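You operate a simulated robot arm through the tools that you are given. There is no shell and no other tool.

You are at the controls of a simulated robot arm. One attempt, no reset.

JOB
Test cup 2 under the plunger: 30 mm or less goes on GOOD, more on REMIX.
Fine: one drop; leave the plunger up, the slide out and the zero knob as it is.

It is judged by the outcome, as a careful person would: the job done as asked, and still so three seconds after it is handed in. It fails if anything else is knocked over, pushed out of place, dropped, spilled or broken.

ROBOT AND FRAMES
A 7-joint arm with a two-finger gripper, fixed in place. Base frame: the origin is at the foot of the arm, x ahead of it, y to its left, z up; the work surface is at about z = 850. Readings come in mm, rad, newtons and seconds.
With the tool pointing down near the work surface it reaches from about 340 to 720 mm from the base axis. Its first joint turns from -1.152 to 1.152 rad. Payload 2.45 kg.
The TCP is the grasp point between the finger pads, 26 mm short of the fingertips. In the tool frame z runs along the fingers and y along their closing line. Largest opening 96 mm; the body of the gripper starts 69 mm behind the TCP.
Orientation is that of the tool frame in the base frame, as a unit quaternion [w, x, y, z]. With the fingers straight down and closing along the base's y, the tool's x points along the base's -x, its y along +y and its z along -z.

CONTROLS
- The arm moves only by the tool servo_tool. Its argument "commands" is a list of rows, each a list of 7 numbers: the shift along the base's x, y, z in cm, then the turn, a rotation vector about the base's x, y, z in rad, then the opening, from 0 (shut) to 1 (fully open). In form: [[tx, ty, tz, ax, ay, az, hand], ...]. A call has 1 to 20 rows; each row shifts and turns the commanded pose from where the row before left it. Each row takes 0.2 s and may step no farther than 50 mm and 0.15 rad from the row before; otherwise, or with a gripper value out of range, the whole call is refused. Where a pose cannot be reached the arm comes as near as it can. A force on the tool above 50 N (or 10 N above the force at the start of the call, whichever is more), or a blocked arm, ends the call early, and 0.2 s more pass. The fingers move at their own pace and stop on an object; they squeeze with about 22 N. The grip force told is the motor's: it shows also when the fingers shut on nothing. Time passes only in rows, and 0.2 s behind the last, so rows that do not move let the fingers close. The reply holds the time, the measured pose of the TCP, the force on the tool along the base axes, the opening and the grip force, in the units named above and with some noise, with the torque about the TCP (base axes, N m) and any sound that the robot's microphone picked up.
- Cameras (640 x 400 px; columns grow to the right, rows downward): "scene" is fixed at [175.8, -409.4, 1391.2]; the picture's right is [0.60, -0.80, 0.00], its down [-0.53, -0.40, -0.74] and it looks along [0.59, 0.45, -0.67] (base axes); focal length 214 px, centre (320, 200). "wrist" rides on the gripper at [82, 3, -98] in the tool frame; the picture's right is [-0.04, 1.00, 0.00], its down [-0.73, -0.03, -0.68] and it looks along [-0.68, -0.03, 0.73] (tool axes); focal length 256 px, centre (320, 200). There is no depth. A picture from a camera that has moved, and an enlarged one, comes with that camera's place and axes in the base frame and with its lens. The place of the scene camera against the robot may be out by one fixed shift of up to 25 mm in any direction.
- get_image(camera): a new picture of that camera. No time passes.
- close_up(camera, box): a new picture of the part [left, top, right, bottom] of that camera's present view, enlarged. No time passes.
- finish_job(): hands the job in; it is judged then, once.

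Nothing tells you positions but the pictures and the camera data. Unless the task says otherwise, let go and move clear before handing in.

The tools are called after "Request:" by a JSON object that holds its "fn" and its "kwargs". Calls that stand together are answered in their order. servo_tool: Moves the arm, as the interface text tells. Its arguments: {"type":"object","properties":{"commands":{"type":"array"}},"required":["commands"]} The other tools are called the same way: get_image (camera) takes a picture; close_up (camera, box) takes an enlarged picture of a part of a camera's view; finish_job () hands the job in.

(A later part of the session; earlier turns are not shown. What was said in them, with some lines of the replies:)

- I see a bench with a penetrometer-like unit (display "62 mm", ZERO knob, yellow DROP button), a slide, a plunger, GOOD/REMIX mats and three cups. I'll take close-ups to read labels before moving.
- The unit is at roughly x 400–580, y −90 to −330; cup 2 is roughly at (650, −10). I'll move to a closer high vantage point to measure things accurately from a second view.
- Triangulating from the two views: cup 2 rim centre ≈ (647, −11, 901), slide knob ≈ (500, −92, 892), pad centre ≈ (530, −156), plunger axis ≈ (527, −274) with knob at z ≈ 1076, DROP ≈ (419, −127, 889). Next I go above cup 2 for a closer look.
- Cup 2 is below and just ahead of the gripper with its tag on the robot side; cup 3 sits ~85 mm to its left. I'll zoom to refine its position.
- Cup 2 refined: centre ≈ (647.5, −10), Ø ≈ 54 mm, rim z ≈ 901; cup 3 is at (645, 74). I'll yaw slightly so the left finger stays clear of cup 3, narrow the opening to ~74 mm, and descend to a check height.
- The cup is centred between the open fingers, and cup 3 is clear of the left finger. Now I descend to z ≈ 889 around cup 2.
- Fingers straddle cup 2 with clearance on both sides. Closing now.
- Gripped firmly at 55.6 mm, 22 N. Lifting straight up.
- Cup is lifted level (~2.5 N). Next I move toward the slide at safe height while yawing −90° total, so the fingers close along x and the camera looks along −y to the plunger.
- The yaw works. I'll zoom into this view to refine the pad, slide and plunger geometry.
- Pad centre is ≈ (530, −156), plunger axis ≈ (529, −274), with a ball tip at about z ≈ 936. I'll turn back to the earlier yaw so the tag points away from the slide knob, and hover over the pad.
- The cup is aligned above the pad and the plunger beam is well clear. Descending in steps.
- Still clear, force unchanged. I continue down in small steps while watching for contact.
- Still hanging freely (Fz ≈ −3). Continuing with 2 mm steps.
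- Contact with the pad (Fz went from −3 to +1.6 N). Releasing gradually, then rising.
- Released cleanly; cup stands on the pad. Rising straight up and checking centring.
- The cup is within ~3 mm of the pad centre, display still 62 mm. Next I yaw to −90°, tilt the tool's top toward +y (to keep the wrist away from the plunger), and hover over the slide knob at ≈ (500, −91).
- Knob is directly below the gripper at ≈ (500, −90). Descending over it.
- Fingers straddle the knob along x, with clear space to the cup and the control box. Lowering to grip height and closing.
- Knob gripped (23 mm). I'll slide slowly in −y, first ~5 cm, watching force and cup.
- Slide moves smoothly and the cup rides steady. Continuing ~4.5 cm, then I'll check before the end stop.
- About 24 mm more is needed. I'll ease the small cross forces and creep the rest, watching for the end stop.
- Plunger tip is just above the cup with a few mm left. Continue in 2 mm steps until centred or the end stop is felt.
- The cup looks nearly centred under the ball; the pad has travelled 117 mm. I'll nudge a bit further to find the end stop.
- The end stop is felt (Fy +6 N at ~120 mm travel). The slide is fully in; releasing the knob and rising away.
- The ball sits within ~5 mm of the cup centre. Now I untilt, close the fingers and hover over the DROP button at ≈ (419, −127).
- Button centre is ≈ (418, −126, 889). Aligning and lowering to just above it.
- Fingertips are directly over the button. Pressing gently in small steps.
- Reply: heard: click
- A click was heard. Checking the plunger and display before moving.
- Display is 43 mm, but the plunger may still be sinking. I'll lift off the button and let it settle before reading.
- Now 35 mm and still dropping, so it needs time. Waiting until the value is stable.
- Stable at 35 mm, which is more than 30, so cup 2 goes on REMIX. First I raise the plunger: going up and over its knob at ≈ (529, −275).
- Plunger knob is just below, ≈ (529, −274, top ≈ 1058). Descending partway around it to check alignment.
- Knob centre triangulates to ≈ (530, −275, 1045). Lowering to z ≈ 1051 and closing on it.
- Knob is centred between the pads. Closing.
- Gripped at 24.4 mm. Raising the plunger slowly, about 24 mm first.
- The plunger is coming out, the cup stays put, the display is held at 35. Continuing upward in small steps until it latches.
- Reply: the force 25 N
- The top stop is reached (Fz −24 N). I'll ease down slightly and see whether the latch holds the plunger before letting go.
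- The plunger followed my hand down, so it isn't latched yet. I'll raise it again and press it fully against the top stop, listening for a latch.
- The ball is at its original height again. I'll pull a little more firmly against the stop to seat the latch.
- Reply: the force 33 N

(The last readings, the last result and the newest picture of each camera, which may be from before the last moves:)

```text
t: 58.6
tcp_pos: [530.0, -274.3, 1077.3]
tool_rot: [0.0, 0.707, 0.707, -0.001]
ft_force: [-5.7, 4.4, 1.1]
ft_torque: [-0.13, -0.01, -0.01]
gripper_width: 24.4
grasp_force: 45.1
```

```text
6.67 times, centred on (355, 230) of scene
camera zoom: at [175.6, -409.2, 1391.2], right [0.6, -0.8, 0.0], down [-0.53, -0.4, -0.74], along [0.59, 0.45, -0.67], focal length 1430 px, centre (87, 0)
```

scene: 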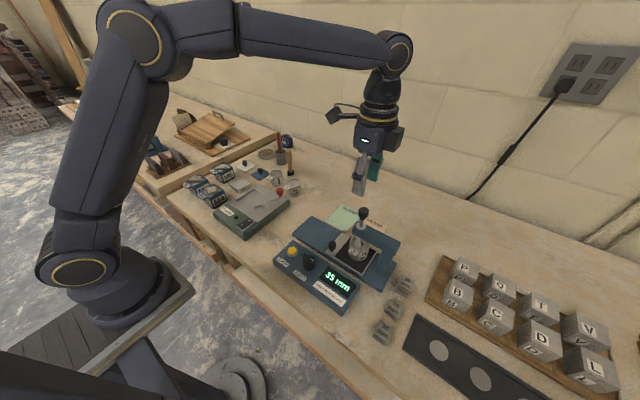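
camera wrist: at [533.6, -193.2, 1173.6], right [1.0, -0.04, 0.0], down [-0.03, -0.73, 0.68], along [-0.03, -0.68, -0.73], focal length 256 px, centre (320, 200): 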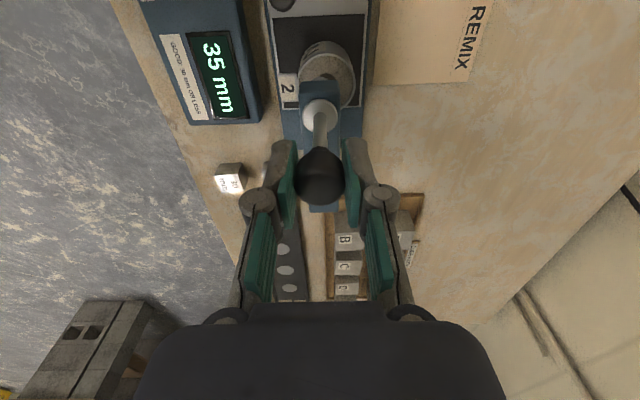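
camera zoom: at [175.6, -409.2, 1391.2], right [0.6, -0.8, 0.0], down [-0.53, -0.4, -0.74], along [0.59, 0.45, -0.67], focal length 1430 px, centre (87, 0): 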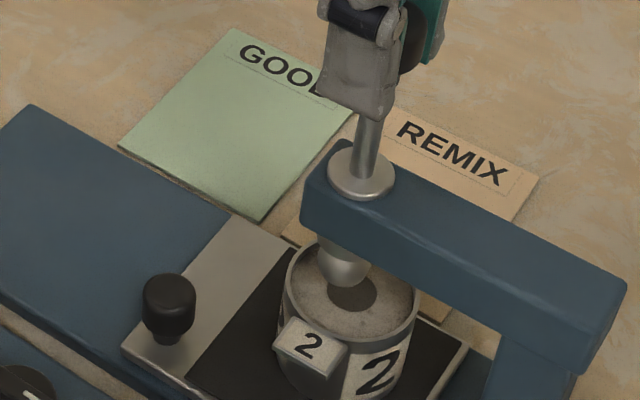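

The plunger is at its original top position and the hand no longer carries its weight noticeably. I'll seat it once more against the stop, hold, then open only slightly to see that it stays.

Request:
{"fn": "servo_tool", "kwargs": {"commands": [[0.03, 0, 0.15, 0, 0, 0, 0.15], [0, 0, 0.15, 0, 0, 0, 0.15], [0, 0, 0, 0, 0, 0, 0.15], [0, 0, 0, 0, 0, 0, 0.15], [0, 0, 0, 0, 0, 0, 0.15], [0, 0, 0, 0, 0, 0, 0.15]]}}

Request:
{"fn": "close_up", "kwargs": {"camera": "scene", "box": [320, 200, 390, 260]}}

```text
t: 60.0
tcp_pos: [530.8, -273.7, 1079.0]
tool_rot: [-0.002, 0.707, 0.707, -0.001]
ft_force: [-8.8, 1.0, -6.6]
ft_torque: [0.12, 0.13, -0.01]
gripper_width: 24.5
grasp_force: 45.4
```

```text
6.67 times, centred on (355, 230) of scene
camera zoom: at [175.7, -409.4, 1391.2], right [0.6, -0.8, 0.0], down [-0.53, -0.4, -0.74], along [0.59, 0.45, -0.67], focal length 1430 px, centre (87, 0)
```

zoom: 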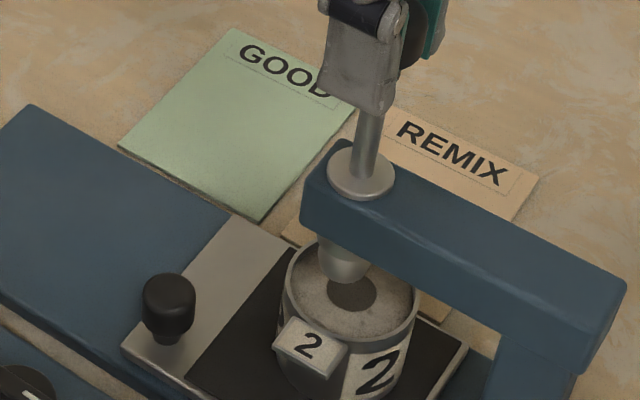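

Request:
{"fn": "servo_tool", "kwargs": {"commands": [[-0.05, 0, 0, 0, 0, 0, 0.15], [0, 0, 0, 0, 0, 0, 0.3], [0, 0, 0, 0, 0, 0, 0.3]]}}

Request:
{"fn": "close_up", "kwargs": {"camera": "scene", "box": [320, 200, 390, 260]}}

Request:
{"fn": "get_image", "kwargs": {"camera": "wrist"}}

```text
t: 60.8
tcp_pos: [530.4, -273.8, 1079.8]
tool_rot: [0.0, 0.707, 0.708, 0.001]
ft_force: [0.0, -0.1, 0.3]
ft_torque: [0.01, 0.01, 0.0]
gripper_width: 29.0
grasp_force: 0.1
```

```text
6.67 times, centred on (355, 230) of scene
camera zoom: at [175.8, -409.4, 1391.2], right [0.6, -0.8, 0.0], down [-0.53, -0.4, -0.74], along [0.59, 0.45, -0.67], focal length 1430 px, centre (87, 0)
```

zoom: 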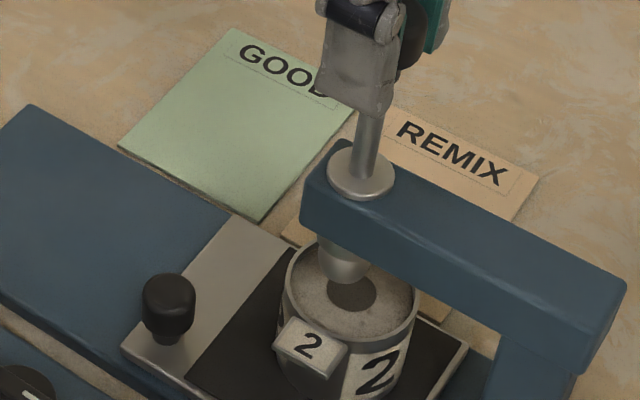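

```text
taken
camera wrist: at [534.0, -193.2, 1177.6], right [1.0, -0.04, 0.0], down [-0.03, -0.73, 0.68], along [-0.03, -0.68, -0.73], focal length 256 px, centre (320, 200)
```

wrist: 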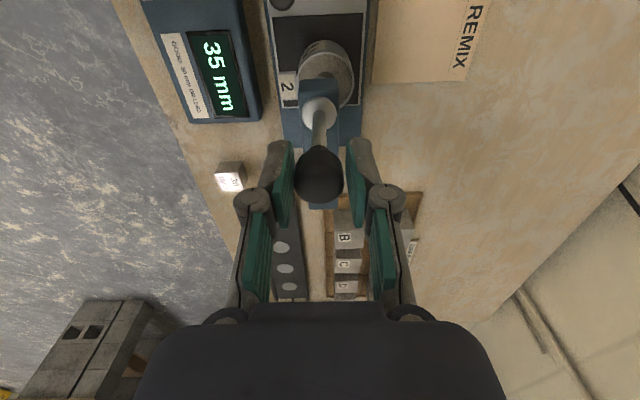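

The plunger stays up on its own. Opening fully, waiting a second, and rising clear.

Request:
{"fn": "servo_tool", "kwargs": {"commands": [[0, 0, 0, 0, 0, 0, 0.55], [0, 0, 0, 0, 0, 0, 0.55], [0, 0, 0, 0, 0, 0, 0.55], [0, 0, 2, 0, 0, 0, 0.55], [0, 0, 4, 0, 0, 0, 0.55], [0, 3, 2, 0, 0, 0, 0.55], [0, 4, 0, 0, 0, 0, 0.55], [0, 0, 0, 0, 0, 0, 0.55]]}}

Request:
{"fn": "close_up", "kwargs": {"camera": "scene", "box": [270, 180, 410, 300]}}

Request:
{"fn": "close_up", "kwargs": {"camera": "scene", "box": [320, 200, 390, 260]}}

```text
t: 62.6
tcp_pos: [529.2, -204.3, 1159.2]
tool_rot: [0.0, 0.707, 0.707, -0.001]
ft_force: [-0.2, -0.7, 0.0]
ft_torque: [0.0, -0.01, 0.03]
gripper_width: 52.7
grasp_force: 0.0
```

```text
3.33 times, centred on (340, 240) of scene
camera zoom: at [175.8, -409.4, 1391.2], right [0.6, -0.8, 0.0], down [-0.53, -0.4, -0.74], along [0.59, 0.45, -0.67], focal length 715 px, centre (253, 67)
```

zoom: 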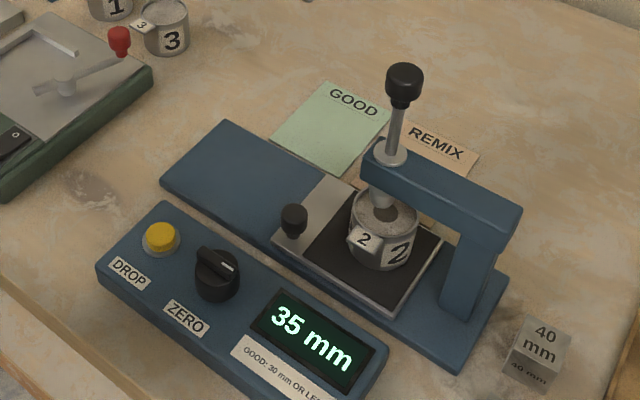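

```text
6.67 times, centred on (355, 230) of scene
camera zoom: at [175.8, -409.4, 1391.2], right [0.6, -0.8, 0.0], down [-0.53, -0.4, -0.74], along [0.59, 0.45, -0.67], focal length 1430 px, centre (87, 0)
```

zoom: 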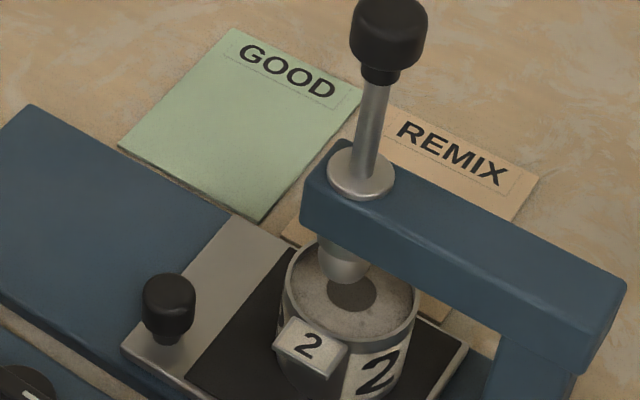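

Plunger is up and holding, identical to its starting position; display held at 35. Next I pull the slide back out: tilting the tool again and approaching the slide knob (now ≈ (500, −210)).

Request:
{"fn": "servo_tool", "kwargs": {"commands": [[-1.0, 1.5, -2, -0.125, 0, 0, 0.5], [-1.0, 1.5, -3, -0.125, 0, 0, 0.5], [-0.9, 0.4, -4, 0, 0, 0, 0.5], [0, -0.5, -4, 0, 0, 0, 0.5], [0, -1.0, -4, 0, 0, 0, 0.5], [0, -1.5, -3.5, 0, 0, 0, 0.5], [0, 0, 0, 0, 0, 0, 0.5]]}}

Request:
{"fn": "get_image", "kwargs": {"camera": "wrist"}}

Request:
{"fn": "close_up", "kwargs": {"camera": "scene", "box": [290, 170, 410, 270]}}

```text
t: 64.2
tcp_pos: [499.0, -200.7, 953.7]
tool_rot: [0.088, 0.702, 0.702, -0.088]
ft_force: [1.5, 0.0, -0.4]
ft_torque: [0.02, 0.02, 0.01]
gripper_width: 47.7
grasp_force: 0.0
```

```text
taken
camera wrist: at [503.6, -97.5, 1029.5], right [1.0, -0.04, 0.01], down [-0.03, -0.54, 0.84], along [-0.03, -0.84, -0.54], focal length 256 px, centre (320, 200)
```

wrist: 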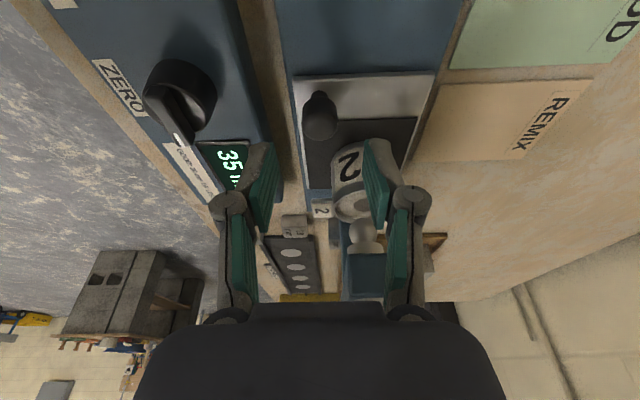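

```text
4.00 times, centred on (350, 220) of scene
camera zoom: at [175.8, -409.4, 1391.2], right [0.6, -0.8, 0.0], down [-0.53, -0.4, -0.74], along [0.59, 0.45, -0.67], focal length 858 px, centre (200, 120)
```

zoom: 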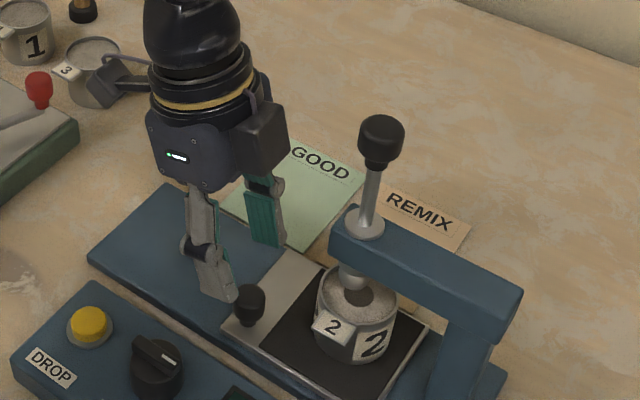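

Knob is aligned in x; moving to (500, −210.5, 908) and closing.

Request:
{"fn": "servo_tool", "kwargs": {"commands": [[0.05, -0.6, -1.5, 0, 0, 0, 0.5], [0, -0.35, -1.5, 0, 0, 0, 0.5], [0, 0, -1.0, 0, 0, 0, 0.5], [0, 0, -0.6, 0, 0, 0, 0.5], [0, 0, 0, 0, 0, 0, 0.5]]}}

Request:
{"fn": "get_image", "kwargs": {"camera": "wrist"}}

Request:
{"fn": "close_up", "kwargs": {"camera": "scene", "box": [300, 190, 380, 260]}}

```text
t: 65.4
tcp_pos: [502.7, -210.7, 908.2]
tool_rot: [0.088, 0.702, 0.701, -0.088]
ft_force: [-0.5, -0.1, 0.9]
ft_torque: [-0.02, -0.03, -0.01]
gripper_width: 47.8
grasp_force: 0.0
```

```text
taken
camera wrist: at [504.7, -107.4, 983.1], right [1.0, -0.04, 0.01], down [-0.03, -0.54, 0.84], along [-0.03, -0.84, -0.54], focal length 256 px, centre (320, 200)
```

wrist: 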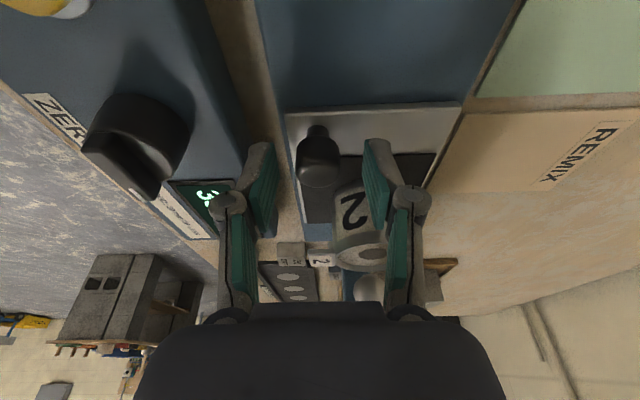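

```text
5.71 times, centred on (340, 225) of scene
camera zoom: at [175.8, -409.4, 1391.2], right [0.6, -0.8, 0.0], down [-0.53, -0.4, -0.74], along [0.59, 0.45, -0.67], focal length 1226 px, centre (206, 57)
```

zoom: 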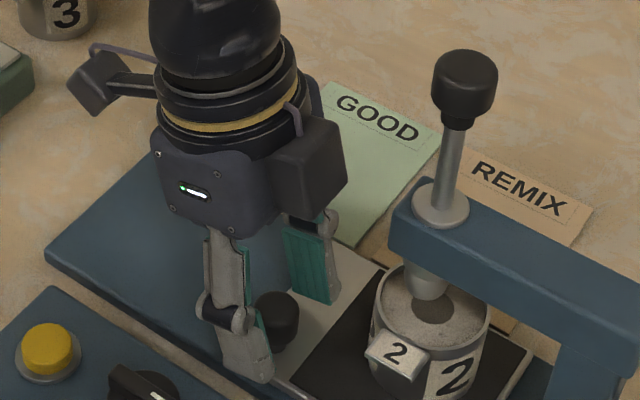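

Request:
{"fn": "servo_tool", "kwargs": {"commands": [[-0.1, 0, 0, 0, 0, 0, 0.3], [0, 0, 0, 0, 0, 0, 0.22], [0, 0, 0, 0, 0, 0, 0.15], [0, 0, 0, 0, 0, 0, 0.15], [0, 0, 0, 0, 0, 0, 0.15]]}}

```text
t: 66.6
tcp_pos: [500.4, -210.0, 907.8]
tool_rot: [0.088, 0.702, 0.701, -0.088]
ft_force: [-3.6, 0.7, -0.7]
ft_torque: [0.04, 0.04, 0.02]
gripper_width: 23.2
grasp_force: 44.6
```

Gripped. Pulling the slide out slowly in +y, first about 5 cm.

Request:
{"fn": "servo_tool", "kwargs": {"commands": [[0, 0.3, 0, 0, 0, 0, 0.15], [0, 0.5, 0, 0, 0, 0, 0.15], [0, 0.7, 0, 0, 0, 0, 0.15], [0, 0.8, 0, 0, 0, 0, 0.15], [0, 0.8, 0, 0, 0, 0, 0.15], [0, 0.8, 0, 0, 0, 0, 0.15], [0, 0.6, 0, 0, 0, 0, 0.15], [0, 0.4, 0, 0, 0, 0, 0.15], [0, 0, 0, 0, 0, 0, 0.15]]}}

Request:
{"fn": "close_up", "kwargs": {"camera": "scene", "box": [270, 170, 410, 280]}}

```text
t: 68.6
tcp_pos: [500.4, -161.3, 908.0]
tool_rot: [0.087, 0.702, 0.702, -0.088]
ft_force: [-6.3, -0.4, -3.5]
ft_torque: [-0.08, 0.14, 0.07]
gripper_width: 23.0
grasp_force: 45.2
```

```text
3.64 times, centred on (340, 225) of scene
camera zoom: at [175.7, -409.4, 1391.2], right [0.6, -0.8, 0.0], down [-0.53, -0.4, -0.74], along [0.59, 0.45, -0.67], focal length 780 px, centre (247, 109)
```

zoom: 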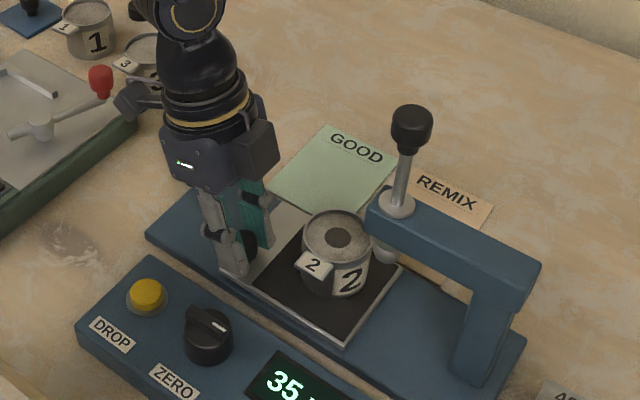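

The slide comes out smoothly with the cup clear of the plunger. Continuing ~5.5 cm.

Request:
{"fn": "servo_tool", "kwargs": {"commands": [[-0.03, 0.4, 0, 0, 0, 0, 0.15], [0, 0.6, 0, 0, 0, 0, 0.15], [0, 0.8, 0, 0, 0, 0, 0.15], [0, 0.8, 0, 0, 0, 0, 0.15], [0, 0.8, 0, 0, 0, 0, 0.15], [0, 0.8, 0, 0, 0, 0, 0.15], [0, 0.6, 0, 0, 0, 0, 0.15], [0, 0.4, 0, 0, 0, 0, 0.15], [0, 0.3, 0, 0, 0, 0, 0.15], [0, 0, 0, 0, 0, 0, 0.15]]}}

Request:
{"fn": "close_up", "kwargs": {"camera": "scene", "box": [270, 170, 410, 280]}}

```text
t: 70.8
tcp_pos: [499.9, -105.7, 907.6]
tool_rot: [0.088, 0.702, 0.702, -0.088]
ft_force: [-6.1, -0.6, -8.3]
ft_torque: [-0.24, 0.09, 0.05]
gripper_width: 23.0
grasp_force: 44.9
```

```text
3.64 times, centred on (340, 225) of scene
camera zoom: at [175.8, -409.4, 1391.2], right [0.6, -0.8, 0.0], down [-0.53, -0.4, -0.74], along [0.59, 0.45, -0.67], focal length 780 px, centre (247, 109)
```

zoom: 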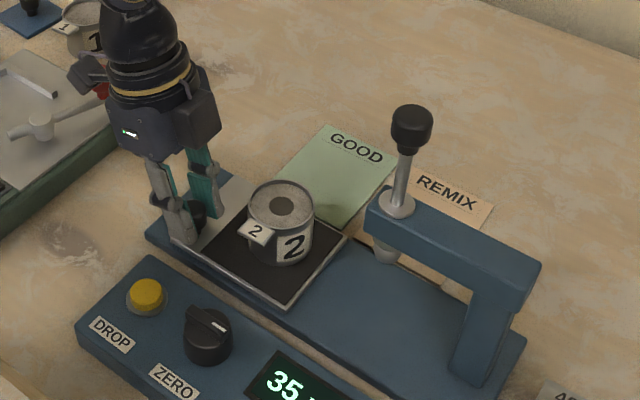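

Request:
{"fn": "servo_tool", "kwargs": {"commands": [[-0.03, 0.4, -0.02, 0, 0, 0, 0.15], [0, 0.4, 0, 0, 0, 0, 0.15], [0, 0.3, 0, 0, 0, 0, 0.15], [0, 0.2, 0, 0, 0, 0, 0.15], [0, 0, 0, 0, 0, 0, 0.15]]}}

Request:
{"fn": "servo_tool", "kwargs": {"commands": [[0, 0.15, 0, 0, 0, 0, 0.15], [0, 0, 0, 0, 0, 0, 0.15]]}}

```text
t: 72.0
tcp_pos: [500.0, -92.4, 908.2]
tool_rot: [0.088, 0.701, 0.702, -0.088]
ft_force: [-2.9, 1.9, -4.2]
ft_torque: [0.2, 0.05, -0.05]
gripper_width: 23.1
grasp_force: 45.0
```

```text
t: 72.6
tcp_pos: [499.7, -91.6, 908.4]
tool_rot: [0.088, 0.702, 0.702, -0.088]
ft_force: [-2.6, 1.6, -2.7]
ft_torque: [0.02, 0.03, -0.02]
gripper_width: 23.0
grasp_force: 44.1
```

Request:
{"fn": "servo_tool", "kwargs": {"commands": [[0, 0.15, 0, 0, 0, 0, 0.15], [0, 0, 0, 0, 0, 0, 0.15]]}}

Request:
{"fn": "servo_tool", "kwargs": {"commands": [[0, 0.1, 0, 0, 0, 0, 0.15], [0, 0, 0, 0, 0, 0, 0.15]]}}

```text
t: 73.2
tcp_pos: [498.9, -90.2, 908.4]
tool_rot: [0.088, 0.702, 0.702, -0.088]
ft_force: [-0.7, -0.7, -1.0]
ft_torque: [-0.01, 0.01, 0.03]
gripper_width: 23.2
grasp_force: 44.5
```

```text
t: 73.8
tcp_pos: [500.2, -90.8, 906.8]
tool_rot: [0.088, 0.702, 0.701, -0.089]
ft_force: [-1.4, -5.9, 2.7]
ft_torque: [0.03, 0.05, 0.01]
gripper_width: 22.9
grasp_force: 44.7
```

The outer stop is felt (Fy −6 N): slide is fully out. Releasing the knob and rising.

Request:
{"fn": "servo_tool", "kwargs": {"commands": [[0, -0.04, 0, 0, 0, 0, 0.25], [0, 0, 0, 0, 0, 0, 0.4], [0, 0, 0, 0, 0, 0, 0.5], [0, 0, 0, 0, 0, 0, 0.5], [0, 0, 2, 0, 0, 0, 0.5], [0, 0, 4, 0, 0, 0, 0.5], [0, 0, 4, 0, 0, 0, 0.5], [0, 0, 4, 0, 0, 0, 0.5], [0, 0, 0, 0, 0, 0, 0.5]]}}

Request:
{"fn": "get_image", "kwargs": {"camera": "wrist"}}

Request:
{"fn": "close_up", "kwargs": {"camera": "scene", "box": [270, 170, 410, 280]}}

```text
t: 75.8
tcp_pos: [499.1, -89.7, 1047.4]
tool_rot: [0.088, 0.701, 0.702, -0.087]
ft_force: [-0.4, -0.3, 0.6]
ft_torque: [0.0, 0.01, 0.0]
gripper_width: 48.0
grasp_force: 0.1
```

```text
taken
camera wrist: at [503.8, 13.8, 1122.6], right [1.0, -0.04, 0.01], down [-0.03, -0.54, 0.84], along [-0.03, -0.84, -0.54], focal length 256 px, centre (320, 200)
```

wrist: 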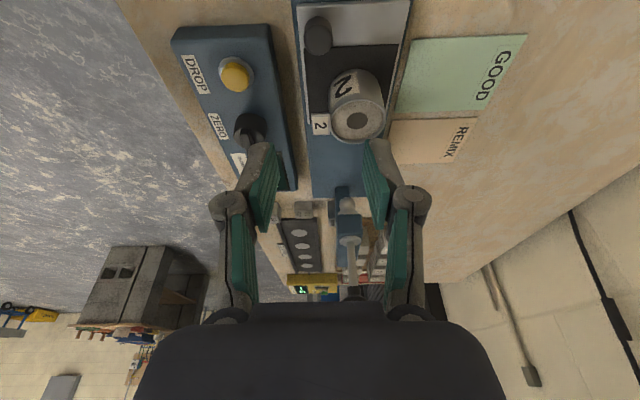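

```text
3.64 times, centred on (340, 225) of scene
camera zoom: at [175.8, -409.4, 1391.2], right [0.6, -0.8, 0.0], down [-0.53, -0.4, -0.74], along [0.59, 0.45, -0.67], focal length 780 px, centre (247, 109)
```

zoom: 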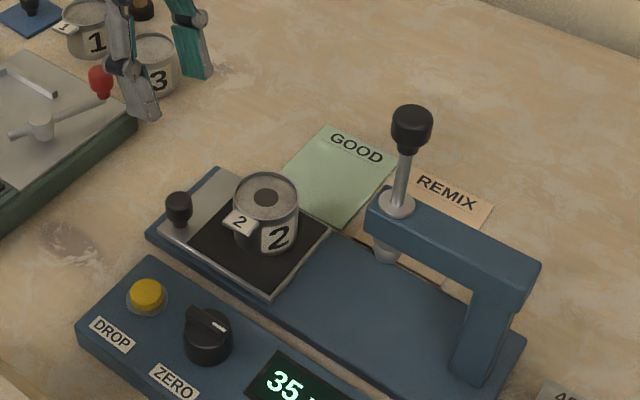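

Slide is out, plunger up, cup back at ≈ (532, −158). Now I untilt and yaw back to the earlier angle to grasp the cup without touching its tag.

Request:
{"fn": "servo_tool", "kwargs": {"commands": [[0.3, -0.6, 0, 0.125, 0, 0, 0.6], [0.3, -0.6, 0, 0.125, 0, 0, 0.78], [0.3, -0.6, 0, 0, 0, 0.141, 0.78], [0.3, -0.6, 0, 0, 0, 0.141, 0.78], [0.3, -0.6, 0, 0, 0, 0.141, 0.78], [0.3, -0.6, 0, 0, 0, 0.141, 0.78], [0.3, -0.6, 0, 0, 0, 0.141, 0.78], [0.3, -0.6, 0, 0, 0, 0.141, 0.78], [0.3, -0.6, 0, 0, 0, 0.141, 0.78], [0.3, -0.6, 0, 0, 0, 0.141, 0.78], [0.3, -0.8, 0, 0, 0, 0.141, 0.78], [0, 0, 0, 0, 0, 0, 0.78]]}}

Request:
{"fn": "get_image", "kwargs": {"camera": "wrist"}}

```text
t: 78.4
tcp_pos: [533.5, -157.7, 1049.2]
tool_rot: [0.0, 0.148, 0.989, 0.0]
ft_force: [0.5, 0.1, -0.2]
ft_torque: [-0.01, -0.02, 0.03]
gripper_width: 75.0
grasp_force: 0.1
```

```text
taken
camera wrist: at [456.3, -131.0, 1146.6], right [0.33, 0.94, 0.0], down [0.69, -0.24, 0.68], along [0.64, -0.23, -0.73], focal length 256 px, centre (320, 200)
```

wrist: 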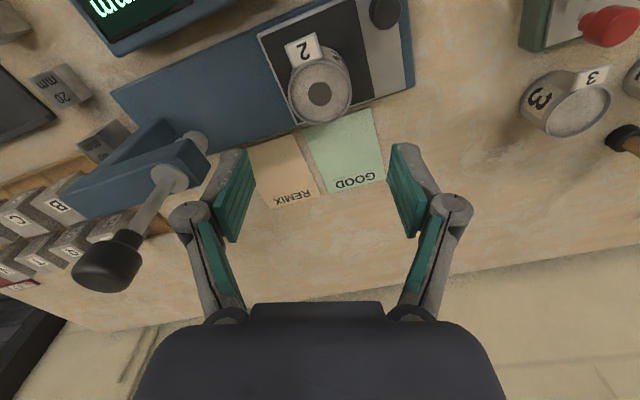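

Cup at ≈ (533, −159). Descending around it.

Request:
{"fn": "servo_tool", "kwargs": {"commands": [[0, -0.05, -4, 0, 0, 0, 0.78], [0, 0, -4, 0, 0, 0, 0.78], [0, 0, -2.5, 0, 0, 0, 0.78], [0, 0, 0, 0, 0, 0, 0.78]]}}

Request:
{"fn": "get_image", "kwargs": {"camera": "wrist"}}

Request:
{"fn": "close_up", "kwargs": {"camera": "scene", "box": [290, 170, 390, 260]}}

```text
t: 79.4
tcp_pos: [532.0, -157.5, 943.2]
tool_rot: [-0.001, 0.149, 0.989, -0.001]
ft_force: [0.6, 0.5, 0.6]
ft_torque: [0.0, 0.01, -0.01]
gripper_width: 74.7
grasp_force: 0.0
```

```text
taken
camera wrist: at [456.0, -130.9, 1040.9], right [0.33, 0.94, 0.0], down [0.69, -0.25, 0.68], along [0.64, -0.23, -0.73], focal length 256 px, centre (320, 200)
```

wrist: 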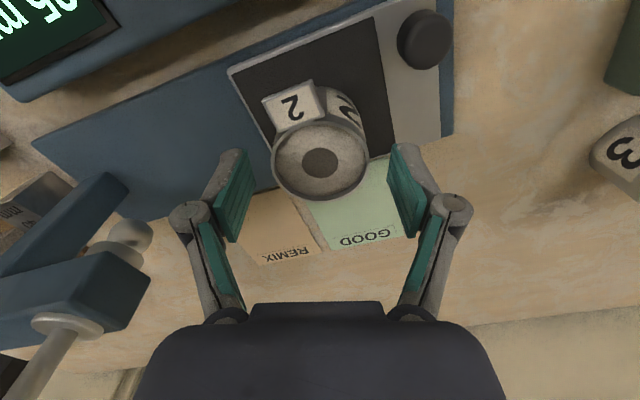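

```text
4.44 times, centred on (340, 215) of scene
camera zoom: at [175.8, -409.4, 1391.2], right [0.6, -0.8, 0.0], down [-0.53, -0.4, -0.74], along [0.59, 0.45, -0.67], focal length 953 px, centre (231, 133)
```

zoom: 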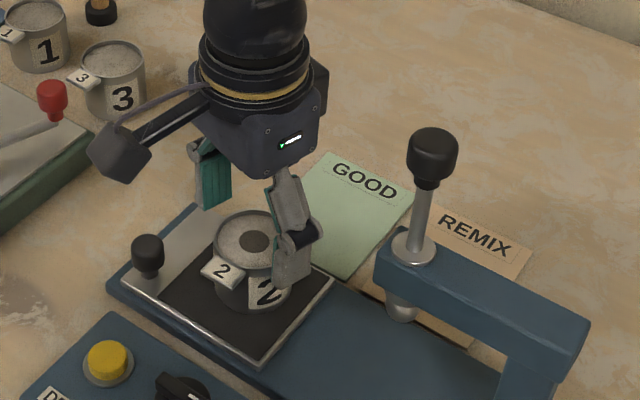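

Request:
{"fn": "servo_tool", "kwargs": {"commands": [[0.05, -0.05, -1.5, 0, 0, 0, 0.78], [0, 0, -1.0, 0, 0, 0, 0.78], [0, 0, -0.5, 0, 0, 0, 0.78], [0, 0, 0, 0, 0, 0, 0.78]]}}

Request:
{"fn": "get_image", "kwargs": {"camera": "wrist"}}

```text
t: 80.4
tcp_pos: [533.7, -157.7, 912.2]
tool_rot: [0.001, 0.15, 0.989, 0.0]
ft_force: [-0.2, 0.3, -0.1]
ft_torque: [0.01, 0.03, 0.01]
gripper_width: 74.7
grasp_force: 0.1
```

```text
taken
camera wrist: at [456.7, -131.6, 1010.9], right [0.33, 0.94, 0.0], down [0.69, -0.25, 0.68], along [0.64, -0.23, -0.73], focal length 256 px, centre (320, 200)
```

wrist: 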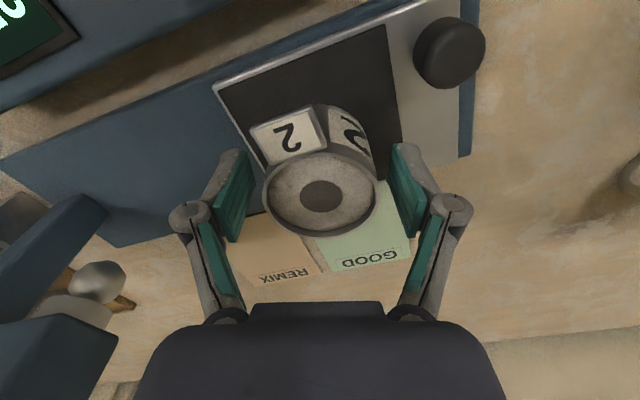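

Cup is centred between the pads. Closing and lifting gently.

Request:
{"fn": "servo_tool", "kwargs": {"commands": [[0, 0, 0.1, 0, 0, 0, 0.6], [0, 0, 0, 0, 0, 0, 0.3], [0, 0, 0, 0, 0, 0, 0.3], [0, 0, 0, 0, 0, 0, 0.3], [0, 0, 0, 0, 0, 0, 0.3]]}}

Request:
{"fn": "servo_tool", "kwargs": {"commands": [[0, 0, 0.5, 0, 0, 0, 0.3], [0, 0, 1.5, 0, 0, 0, 0.3], [0, 0, 2.5, 0, 0, 0, 0.3], [0, 0, 2.5, 0, 0, 0, 0.3], [0, 0, 2.5, 0, 0, 0, 0.3], [0, 0, 1.5, 0, 0, 0, 0.3], [0, 0, 0.5, 0, 0, 0, 0.3], [0, 0, 0, 0, 0, 0, 0.3]]}}

Request:
{"fn": "get_image", "kwargs": {"camera": "wrist"}}

Request:
{"fn": "close_up", "kwargs": {"camera": "scene", "box": [270, 150, 410, 260]}}

```text
t: 81.6
tcp_pos: [533.8, -158.1, 913.5]
tool_rot: [0.0, 0.15, 0.989, -0.001]
ft_force: [1.4, -0.1, 0.7]
ft_torque: [0.06, -0.06, -0.02]
gripper_width: 55.3
grasp_force: 21.6
```

```text
t: 83.4
tcp_pos: [532.1, -159.3, 1029.4]
tool_rot: [0.0, 0.149, 0.989, 0.0]
ft_force: [0.7, -0.1, -2.2]
ft_torque: [-0.03, 0.01, 0.01]
gripper_width: 55.1
grasp_force: 22.0
```

```text
taken
camera wrist: at [456.7, -131.1, 1127.5], right [0.33, 0.94, 0.0], down [0.69, -0.25, 0.68], along [0.64, -0.23, -0.73], focal length 256 px, centre (320, 200)
```

wrist: 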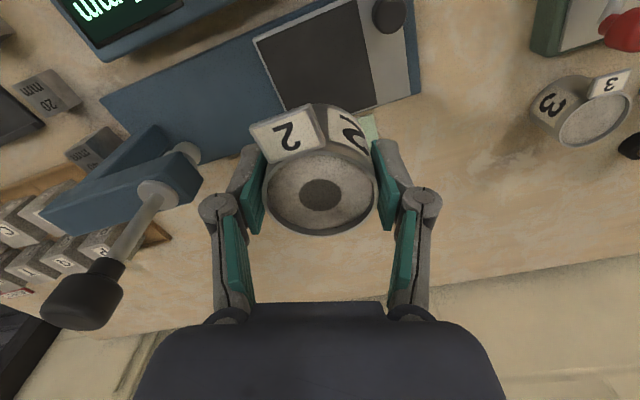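

```text
3.64 times, centred on (340, 205) of scene
camera zoom: at [175.9, -409.4, 1391.2], right [0.6, -0.8, 0.0], down [-0.53, -0.4, -0.74], along [0.59, 0.45, -0.67], focal length 780 px, centre (247, 182)
```

zoom: 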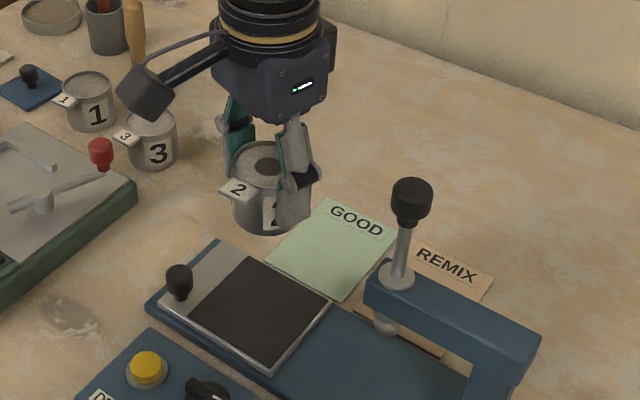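

Lifted cleanly. Now I carry it to +x over the GOOD mat side at height while yawing to −90° (so the camera boom stays away from the plunger beam).

Request:
{"fn": "servo_tool", "kwargs": {"commands": [[1.2, 0.1, 0, 0, 0, -0.141, 0.3], [1.2, 0.1, 0, 0, 0, -0.141, 0.3], [1.2, 0.1, 0, 0, 0, -0.141, 0.3], [1.2, 0, 0, 0, 0, -0.141, 0.3], [1.2, 0, 0, 0, 0, -0.141, 0.3], [1.2, 0, 0, 0, 0, -0.141, 0.3], [1.3, 0, 0, 0, 0, -0.141, 0.3], [1.3, 0, 0, 0, 0, -0.141, 0.3], [1.3, 0, 0, 0, 0, -0.141, 0.3], [0, -1.5, 0, 0, 0, 0, 0.3], [0, -2, 0, 0, 0, 0, 0.3], [0, -2, 0, 0, 0, 0, 0.3], [0, -1.5, 0, 0, 0, 0, 0.3], [0, 0, 0, 0, 0, 0, 0.3]]}}

Request:
{"fn": "get_image", "kwargs": {"camera": "wrist"}}

Request:
{"fn": "get_image", "kwargs": {"camera": "scene"}}

```text
t: 86.4
tcp_pos: [643.3, -224.4, 1027.8]
tool_rot: [0.0, 0.707, 0.707, 0.0]
ft_force: [0.1, 0.1, -2.6]
ft_torque: [0.01, -0.02, 0.01]
gripper_width: 55.1
grasp_force: 21.9
```

```text
taken
camera wrist: at [647.2, -144.0, 1127.1], right [1.0, -0.04, 0.0], down [-0.03, -0.73, 0.68], along [-0.03, -0.68, -0.73], focal length 256 px, centre (320, 200)
```

wrist: 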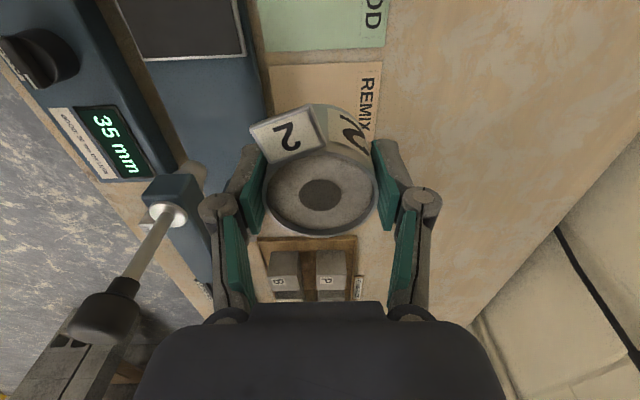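

```text
taken
```

scene: 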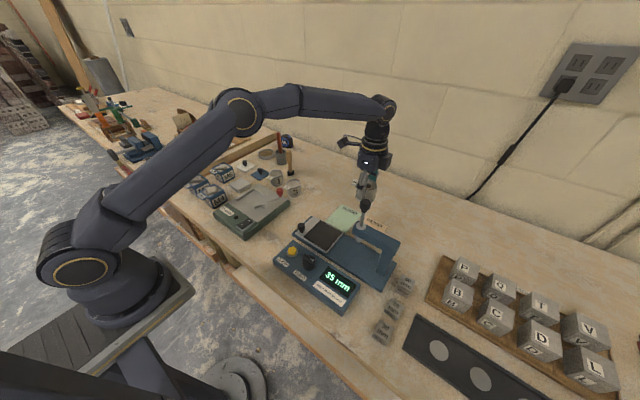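

The REMIX mat spans x 592–706, y −218 to −307; I'll put the cup near its middle. The forearm comes in from the left, away from the plunger. Moving over the mat and partly down.

Request:
{"fn": "servo_tool", "kwargs": {"commands": [[0.1, -1.3, 0, 0, 0, 0, 0.3], [0.1, -1.3, 0, 0, 0, 0, 0.3], [0, -1.2, 0, 0, 0, 0, 0.3], [0, 0, -1.5, 0, 0, 0, 0.3], [0, 0, -2.0, 0, 0, 0, 0.3], [0, 0, -1.5, 0, 0, 0, 0.3], [0, 0, 0, 0, 0, 0, 0.3]]}}

Request:
{"fn": "get_image", "kwargs": {"camera": "wrist"}}

Request:
{"fn": "get_image", "kwargs": {"camera": "scene"}}

Request:
{"fn": "close_up", "kwargs": {"camera": "scene", "box": [310, 90, 450, 240]}}

```text
t: 88.0
tcp_pos: [646.5, -264.1, 979.0]
tool_rot: [0.001, 0.707, 0.707, -0.001]
ft_force: [0.2, -0.5, -2.7]
ft_torque: [0.05, -0.01, -0.02]
gripper_width: 55.2
grasp_force: 21.6
```

```text
taken
camera wrist: at [649.9, -182.1, 1076.6], right [1.0, -0.04, 0.0], down [-0.03, -0.73, 0.68], along [-0.03, -0.68, -0.73], focal length 256 px, centre (320, 200)
```

wrist: 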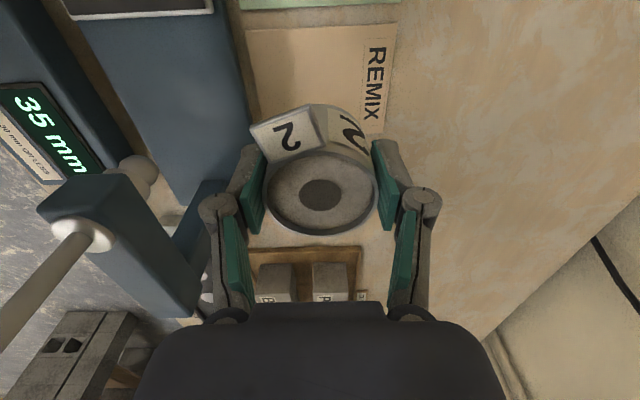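

```text
taken
```

scene: 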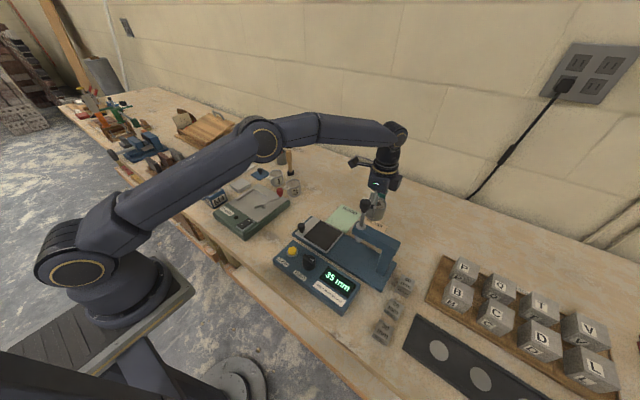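

```text
2.67 times, centred on (380, 165) of scene
camera zoom: at [175.9, -409.4, 1391.2], right [0.6, -0.8, 0.0], down [-0.53, -0.4, -0.74], along [0.59, 0.45, -0.67], focal length 572 px, centre (160, 293)
```

zoom: 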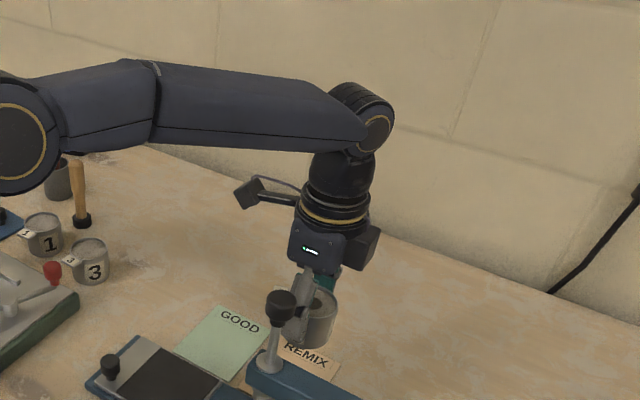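

The arm has good clearance to the plunger, and the cup centre projects to ≈ (646, −259), well inside REMIX. Descending.

Request:
{"fn": "servo_tool", "kwargs": {"commands": [[0, 0, -1.5, 0, 0, 0, 0.3], [0, 0, -2.0, 0, 0, 0, 0.3], [0, 0, -1.5, 0, 0, 0, 0.3], [0, 0, -1.0, 0, 0, 0, 0.3], [0, 0, 0, 0, 0, 0, 0.3]]}}

Request:
{"fn": "get_image", "kwargs": {"camera": "wrist"}}

Request:
{"fn": "close_up", "kwargs": {"camera": "scene", "box": [310, 100, 450, 250]}}

```text
t: 89.2
tcp_pos: [646.5, -265.8, 917.9]
tool_rot: [0.0, 0.707, 0.707, 0.0]
ft_force: [-0.1, -0.6, -2.8]
ft_torque: [0.02, 0.04, -0.03]
gripper_width: 55.2
grasp_force: 22.0
```

```text
taken
camera wrist: at [650.3, -182.6, 1017.1], right [1.0, -0.04, 0.0], down [-0.03, -0.73, 0.68], along [-0.03, -0.68, -0.73], focal length 256 px, centre (320, 200)
```

wrist: 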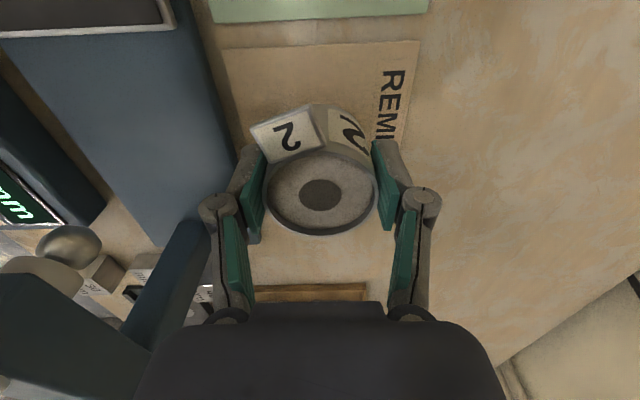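

```text
2.67 times, centred on (380, 175) of scene
camera zoom: at [175.9, -409.4, 1391.2], right [0.6, -0.8, 0.0], down [-0.53, -0.4, -0.74], along [0.59, 0.45, -0.67], focal length 572 px, centre (160, 267)
```

zoom: 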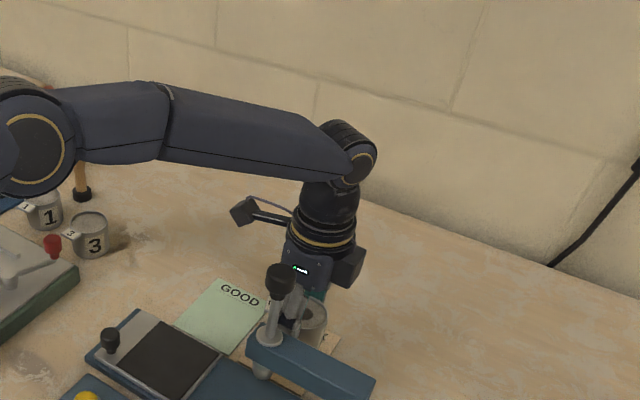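

Request:
{"fn": "servo_tool", "kwargs": {"commands": [[0, 0, -0.7, 0, 0, 0, 0.3], [0, 0, -0.6, 0, 0, 0, 0.3], [0, 0, -0.4, 0, 0, 0, 0.3], [0, 0, -0.2, 0, 0, 0, 0.3], [0, 0, 0, 0, 0, 0, 0.3]]}}

Request:
{"fn": "servo_tool", "kwargs": {"commands": [[0, 0, -0.2, 0, 0, 0, 0.3], [0, 0, -0.2, 0, 0, 0, 0.3], [0, 0, 0, 0, 0, 0, 0.3]]}}

```text
t: 90.4
tcp_pos: [645.9, -264.4, 900.2]
tool_rot: [0.0, 0.707, 0.707, 0.0]
ft_force: [0.3, -0.1, -3.6]
ft_torque: [0.01, 0.0, 0.03]
gripper_width: 55.2
grasp_force: 22.1
```

```text
t: 91.2
tcp_pos: [645.6, -263.5, 895.0]
tool_rot: [0.0, 0.707, 0.707, 0.0]
ft_force: [0.0, -0.6, -2.3]
ft_torque: [0.03, 0.0, 0.02]
gripper_width: 55.3
grasp_force: 21.8
```

Still free-hanging at z ≈ 895; going down in 2 mm steps until contact.

Request:
{"fn": "servo_tool", "kwargs": {"commands": [[0, 0, -0.2, 0, 0, 0, 0.3], [0, 0, 0, 0, 0, 0, 0.3]]}}

Request:
{"fn": "close_up", "kwargs": {"camera": "scene", "box": [340, 180, 420, 250]}}

```text
t: 91.8
tcp_pos: [647.0, -264.2, 893.9]
tool_rot: [0.0, 0.707, 0.707, 0.0]
ft_force: [-3.8, 1.9, 5.9]
ft_torque: [0.03, 0.24, -0.02]
gripper_width: 55.2
grasp_force: 22.0
```

```text
5.71 times, centred on (380, 215) of scene
camera zoom: at [175.6, -409.3, 1391.2], right [0.6, -0.8, 0.0], down [-0.53, -0.4, -0.74], along [0.59, 0.45, -0.67], focal length 1226 px, centre (-23, 114)
```

zoom: 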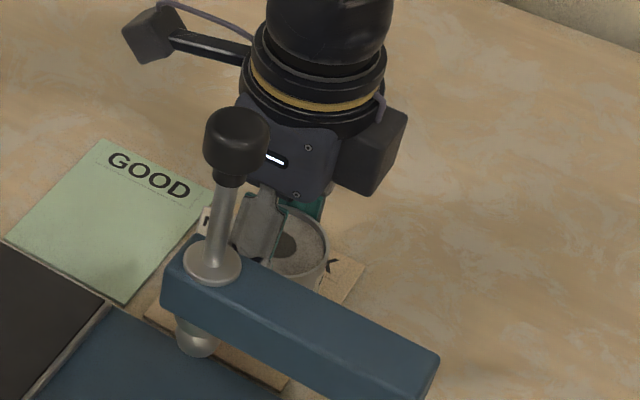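

Contact with the mat (Fz +5.9 N). Releasing gradually.

Request:
{"fn": "servo_tool", "kwargs": {"commands": [[0, 0, 0.03, 0, 0, 0, 0.6], [0, 0, 0, 0, 0, 0, 0.65], [0, 0, 0, 0, 0, 0, 0.75], [0, 0, 0, 0, 0, 0, 0.78], [0, 0, 0, 0, 0, 0, 0.78]]}}

Request:
{"fn": "get_image", "kwargs": {"camera": "wrist"}}

```text
t: 93.0
tcp_pos: [647.6, -263.2, 893.6]
tool_rot: [0.0, 0.707, 0.708, 0.0]
ft_force: [-0.4, -0.1, 0.2]
ft_torque: [-0.04, 0.0, -0.03]
gripper_width: 75.0
grasp_force: 0.0
```

```text
taken
camera wrist: at [650.0, -182.3, 992.7], right [1.0, -0.04, 0.0], down [-0.03, -0.73, 0.68], along [-0.03, -0.68, -0.73], focal length 256 px, centre (320, 200)
```

wrist: 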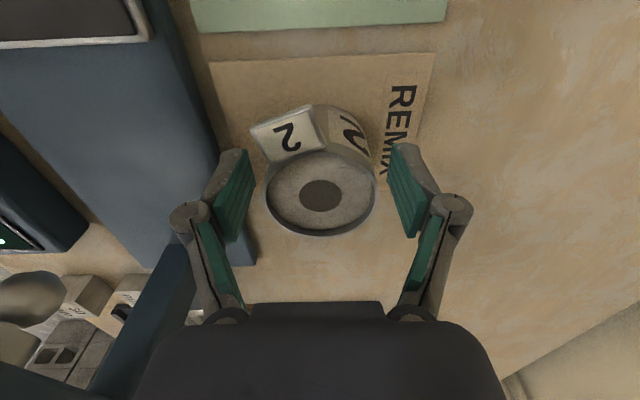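

Cup is standing on the REMIX mat and the fingers are clear. Rising straight up and then backing away to verify.

Request:
{"fn": "servo_tool", "kwargs": {"commands": [[0, 0, 1, 0, 0, 0, 0.78], [0, 0, 3, 0, 0, 0, 0.78], [0, 0, 4, 0, 0, 0, 0.78], [0, 0, 4, 0, 0, 0, 0.78], [0, 0, 4, 0, 0, 0, 0.78], [0, 2, 4, 0, 0, 0, 0.78], [0, 4, 2, 0, 0, 0, 0.78], [0, 4, 2, 0, 0, 0, 0.78], [0, 4, 0, 0, 0, 0, 0.78], [0, 4, 0, 0, 0, 0, 0.78], [0, 0, 0, 0, 0, 0, 0.78]]}}

Request:
{"fn": "get_image", "kwargs": {"camera": "wrist"}}

Request:
{"fn": "get_image", "kwargs": {"camera": "scene"}}

Request:
{"fn": "close_up", "kwargs": {"camera": "scene", "box": [260, 170, 420, 300]}}

```text
t: 95.4
tcp_pos: [645.9, -83.4, 1133.9]
tool_rot: [0.001, 0.707, 0.707, 0.001]
ft_force: [-0.1, 0.7, -0.3]
ft_torque: [-0.02, 0.0, 0.03]
gripper_width: 74.8
grasp_force: 0.0
```

```text
taken
camera wrist: at [649.5, -2.5, 1232.9], right [1.0, -0.04, 0.0], down [-0.03, -0.73, 0.68], along [-0.03, -0.68, -0.73], focal length 256 px, centre (320, 200)
```

wrist: 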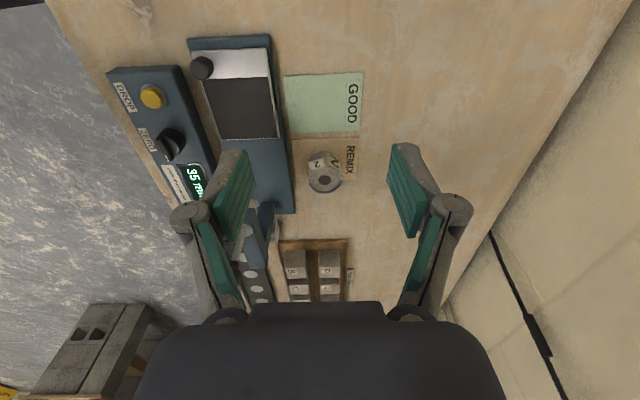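

```text
taken
```

scene: 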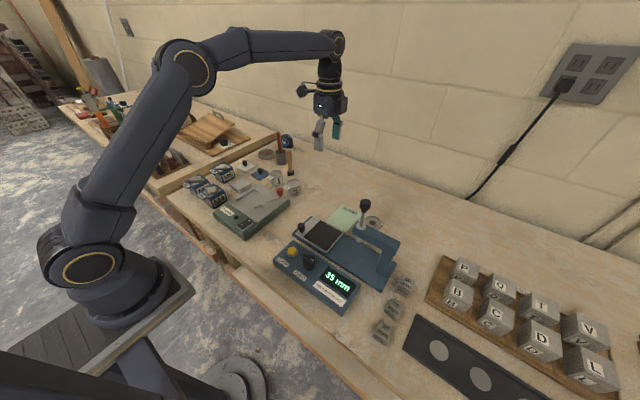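

```text
3.08 times, centred on (340, 235) of scene
camera zoom: at [175.8, -409.3, 1391.2], right [0.6, -0.8, 0.0], down [-0.53, -0.4, -0.74], along [0.59, 0.45, -0.67], focal length 660 px, centre (258, 92)
```

zoom: 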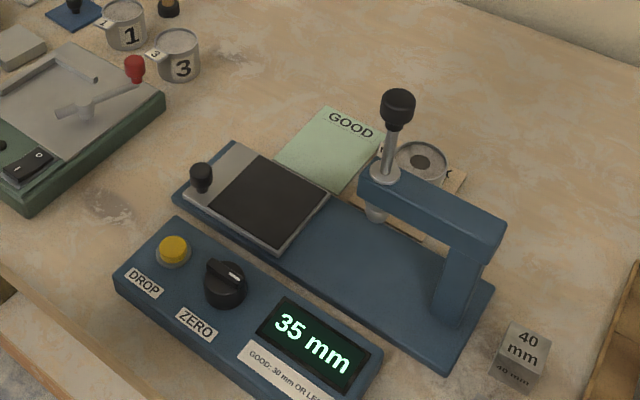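

Request:
{"fn": "close_up", "kwargs": {"camera": "wrist", "box": [260, 60, 390, 210]}}

Request:
{"fn": "close_up", "kwargs": {"camera": "scene", "box": [330, 190, 410, 250]}}

```text
2.67 times, centred on (325, 135) of wrist
camera zoom: at [649.5, -2.5, 1232.9], right [1.0, -0.04, 0.0], down [-0.03, -0.73, 0.68], along [-0.03, -0.68, -0.73], focal length 683 px, centre (307, 373)
```

zoom: 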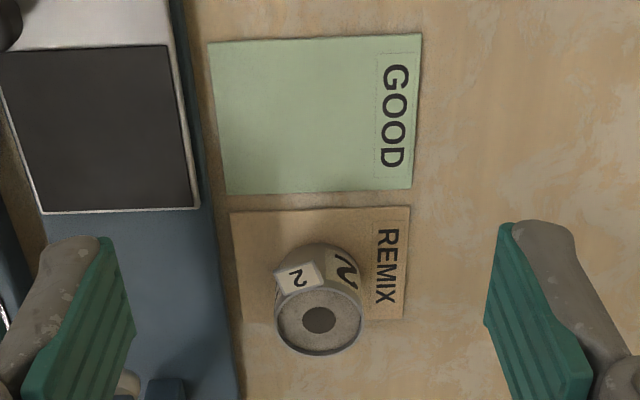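

```text
6.67 times, centred on (370, 220) of scene
camera zoom: at [175.8, -409.3, 1391.2], right [0.6, -0.8, 0.0], down [-0.53, -0.4, -0.74], along [0.59, 0.45, -0.67], focal length 1430 px, centre (-13, 67)
```

zoom: 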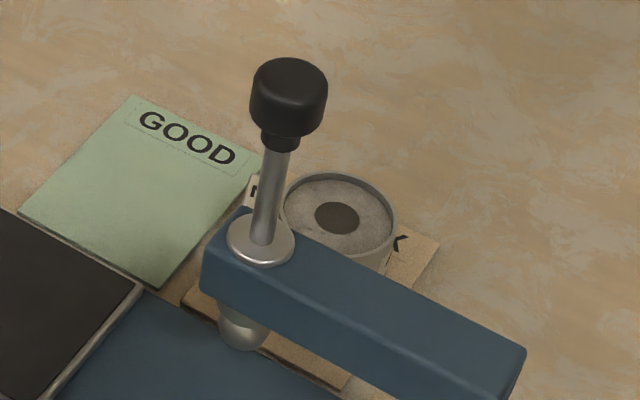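

Cup 2 read 35 mm, which is over the 30 mm limit. It now stands upright at ≈ (645, −263), fully inside the REMIX mat. The plunger is up, the slide is out, the zero knob is untouched, and cups 1 and 3 are undisturbed. The gripper is open and clear, so I'm handing in.

Request:
{"fn": "finish_job", "kwargs": {}}

```text
The job is handed in.
```

I tested cup 2 with one drop. It read 35 mm once the display settled, which is over the 30 mm limit, so I placed it on REMIX.

- **Cup 2:** it is standing upright, fully inside the REMIX mat.
- **Plunger:** it is back up at its starting height and stayed there after I let go. I heard no latch click when raising it. While I still had hold of it, it followed my hand down a few millimetres, so I seated it against the top stop again before releasing.
- **Slide and zero knob:** the slide is out against its outer stop, and I did not touch the zero knob.
- **Everything else:** nothing was knocked over, spilled or dropped. Cups 1 and 3 look undisturbed.

I took the display reading as it stood and did not check the zero against the gauge blocks, since you asked for one drop and the zero left alone.
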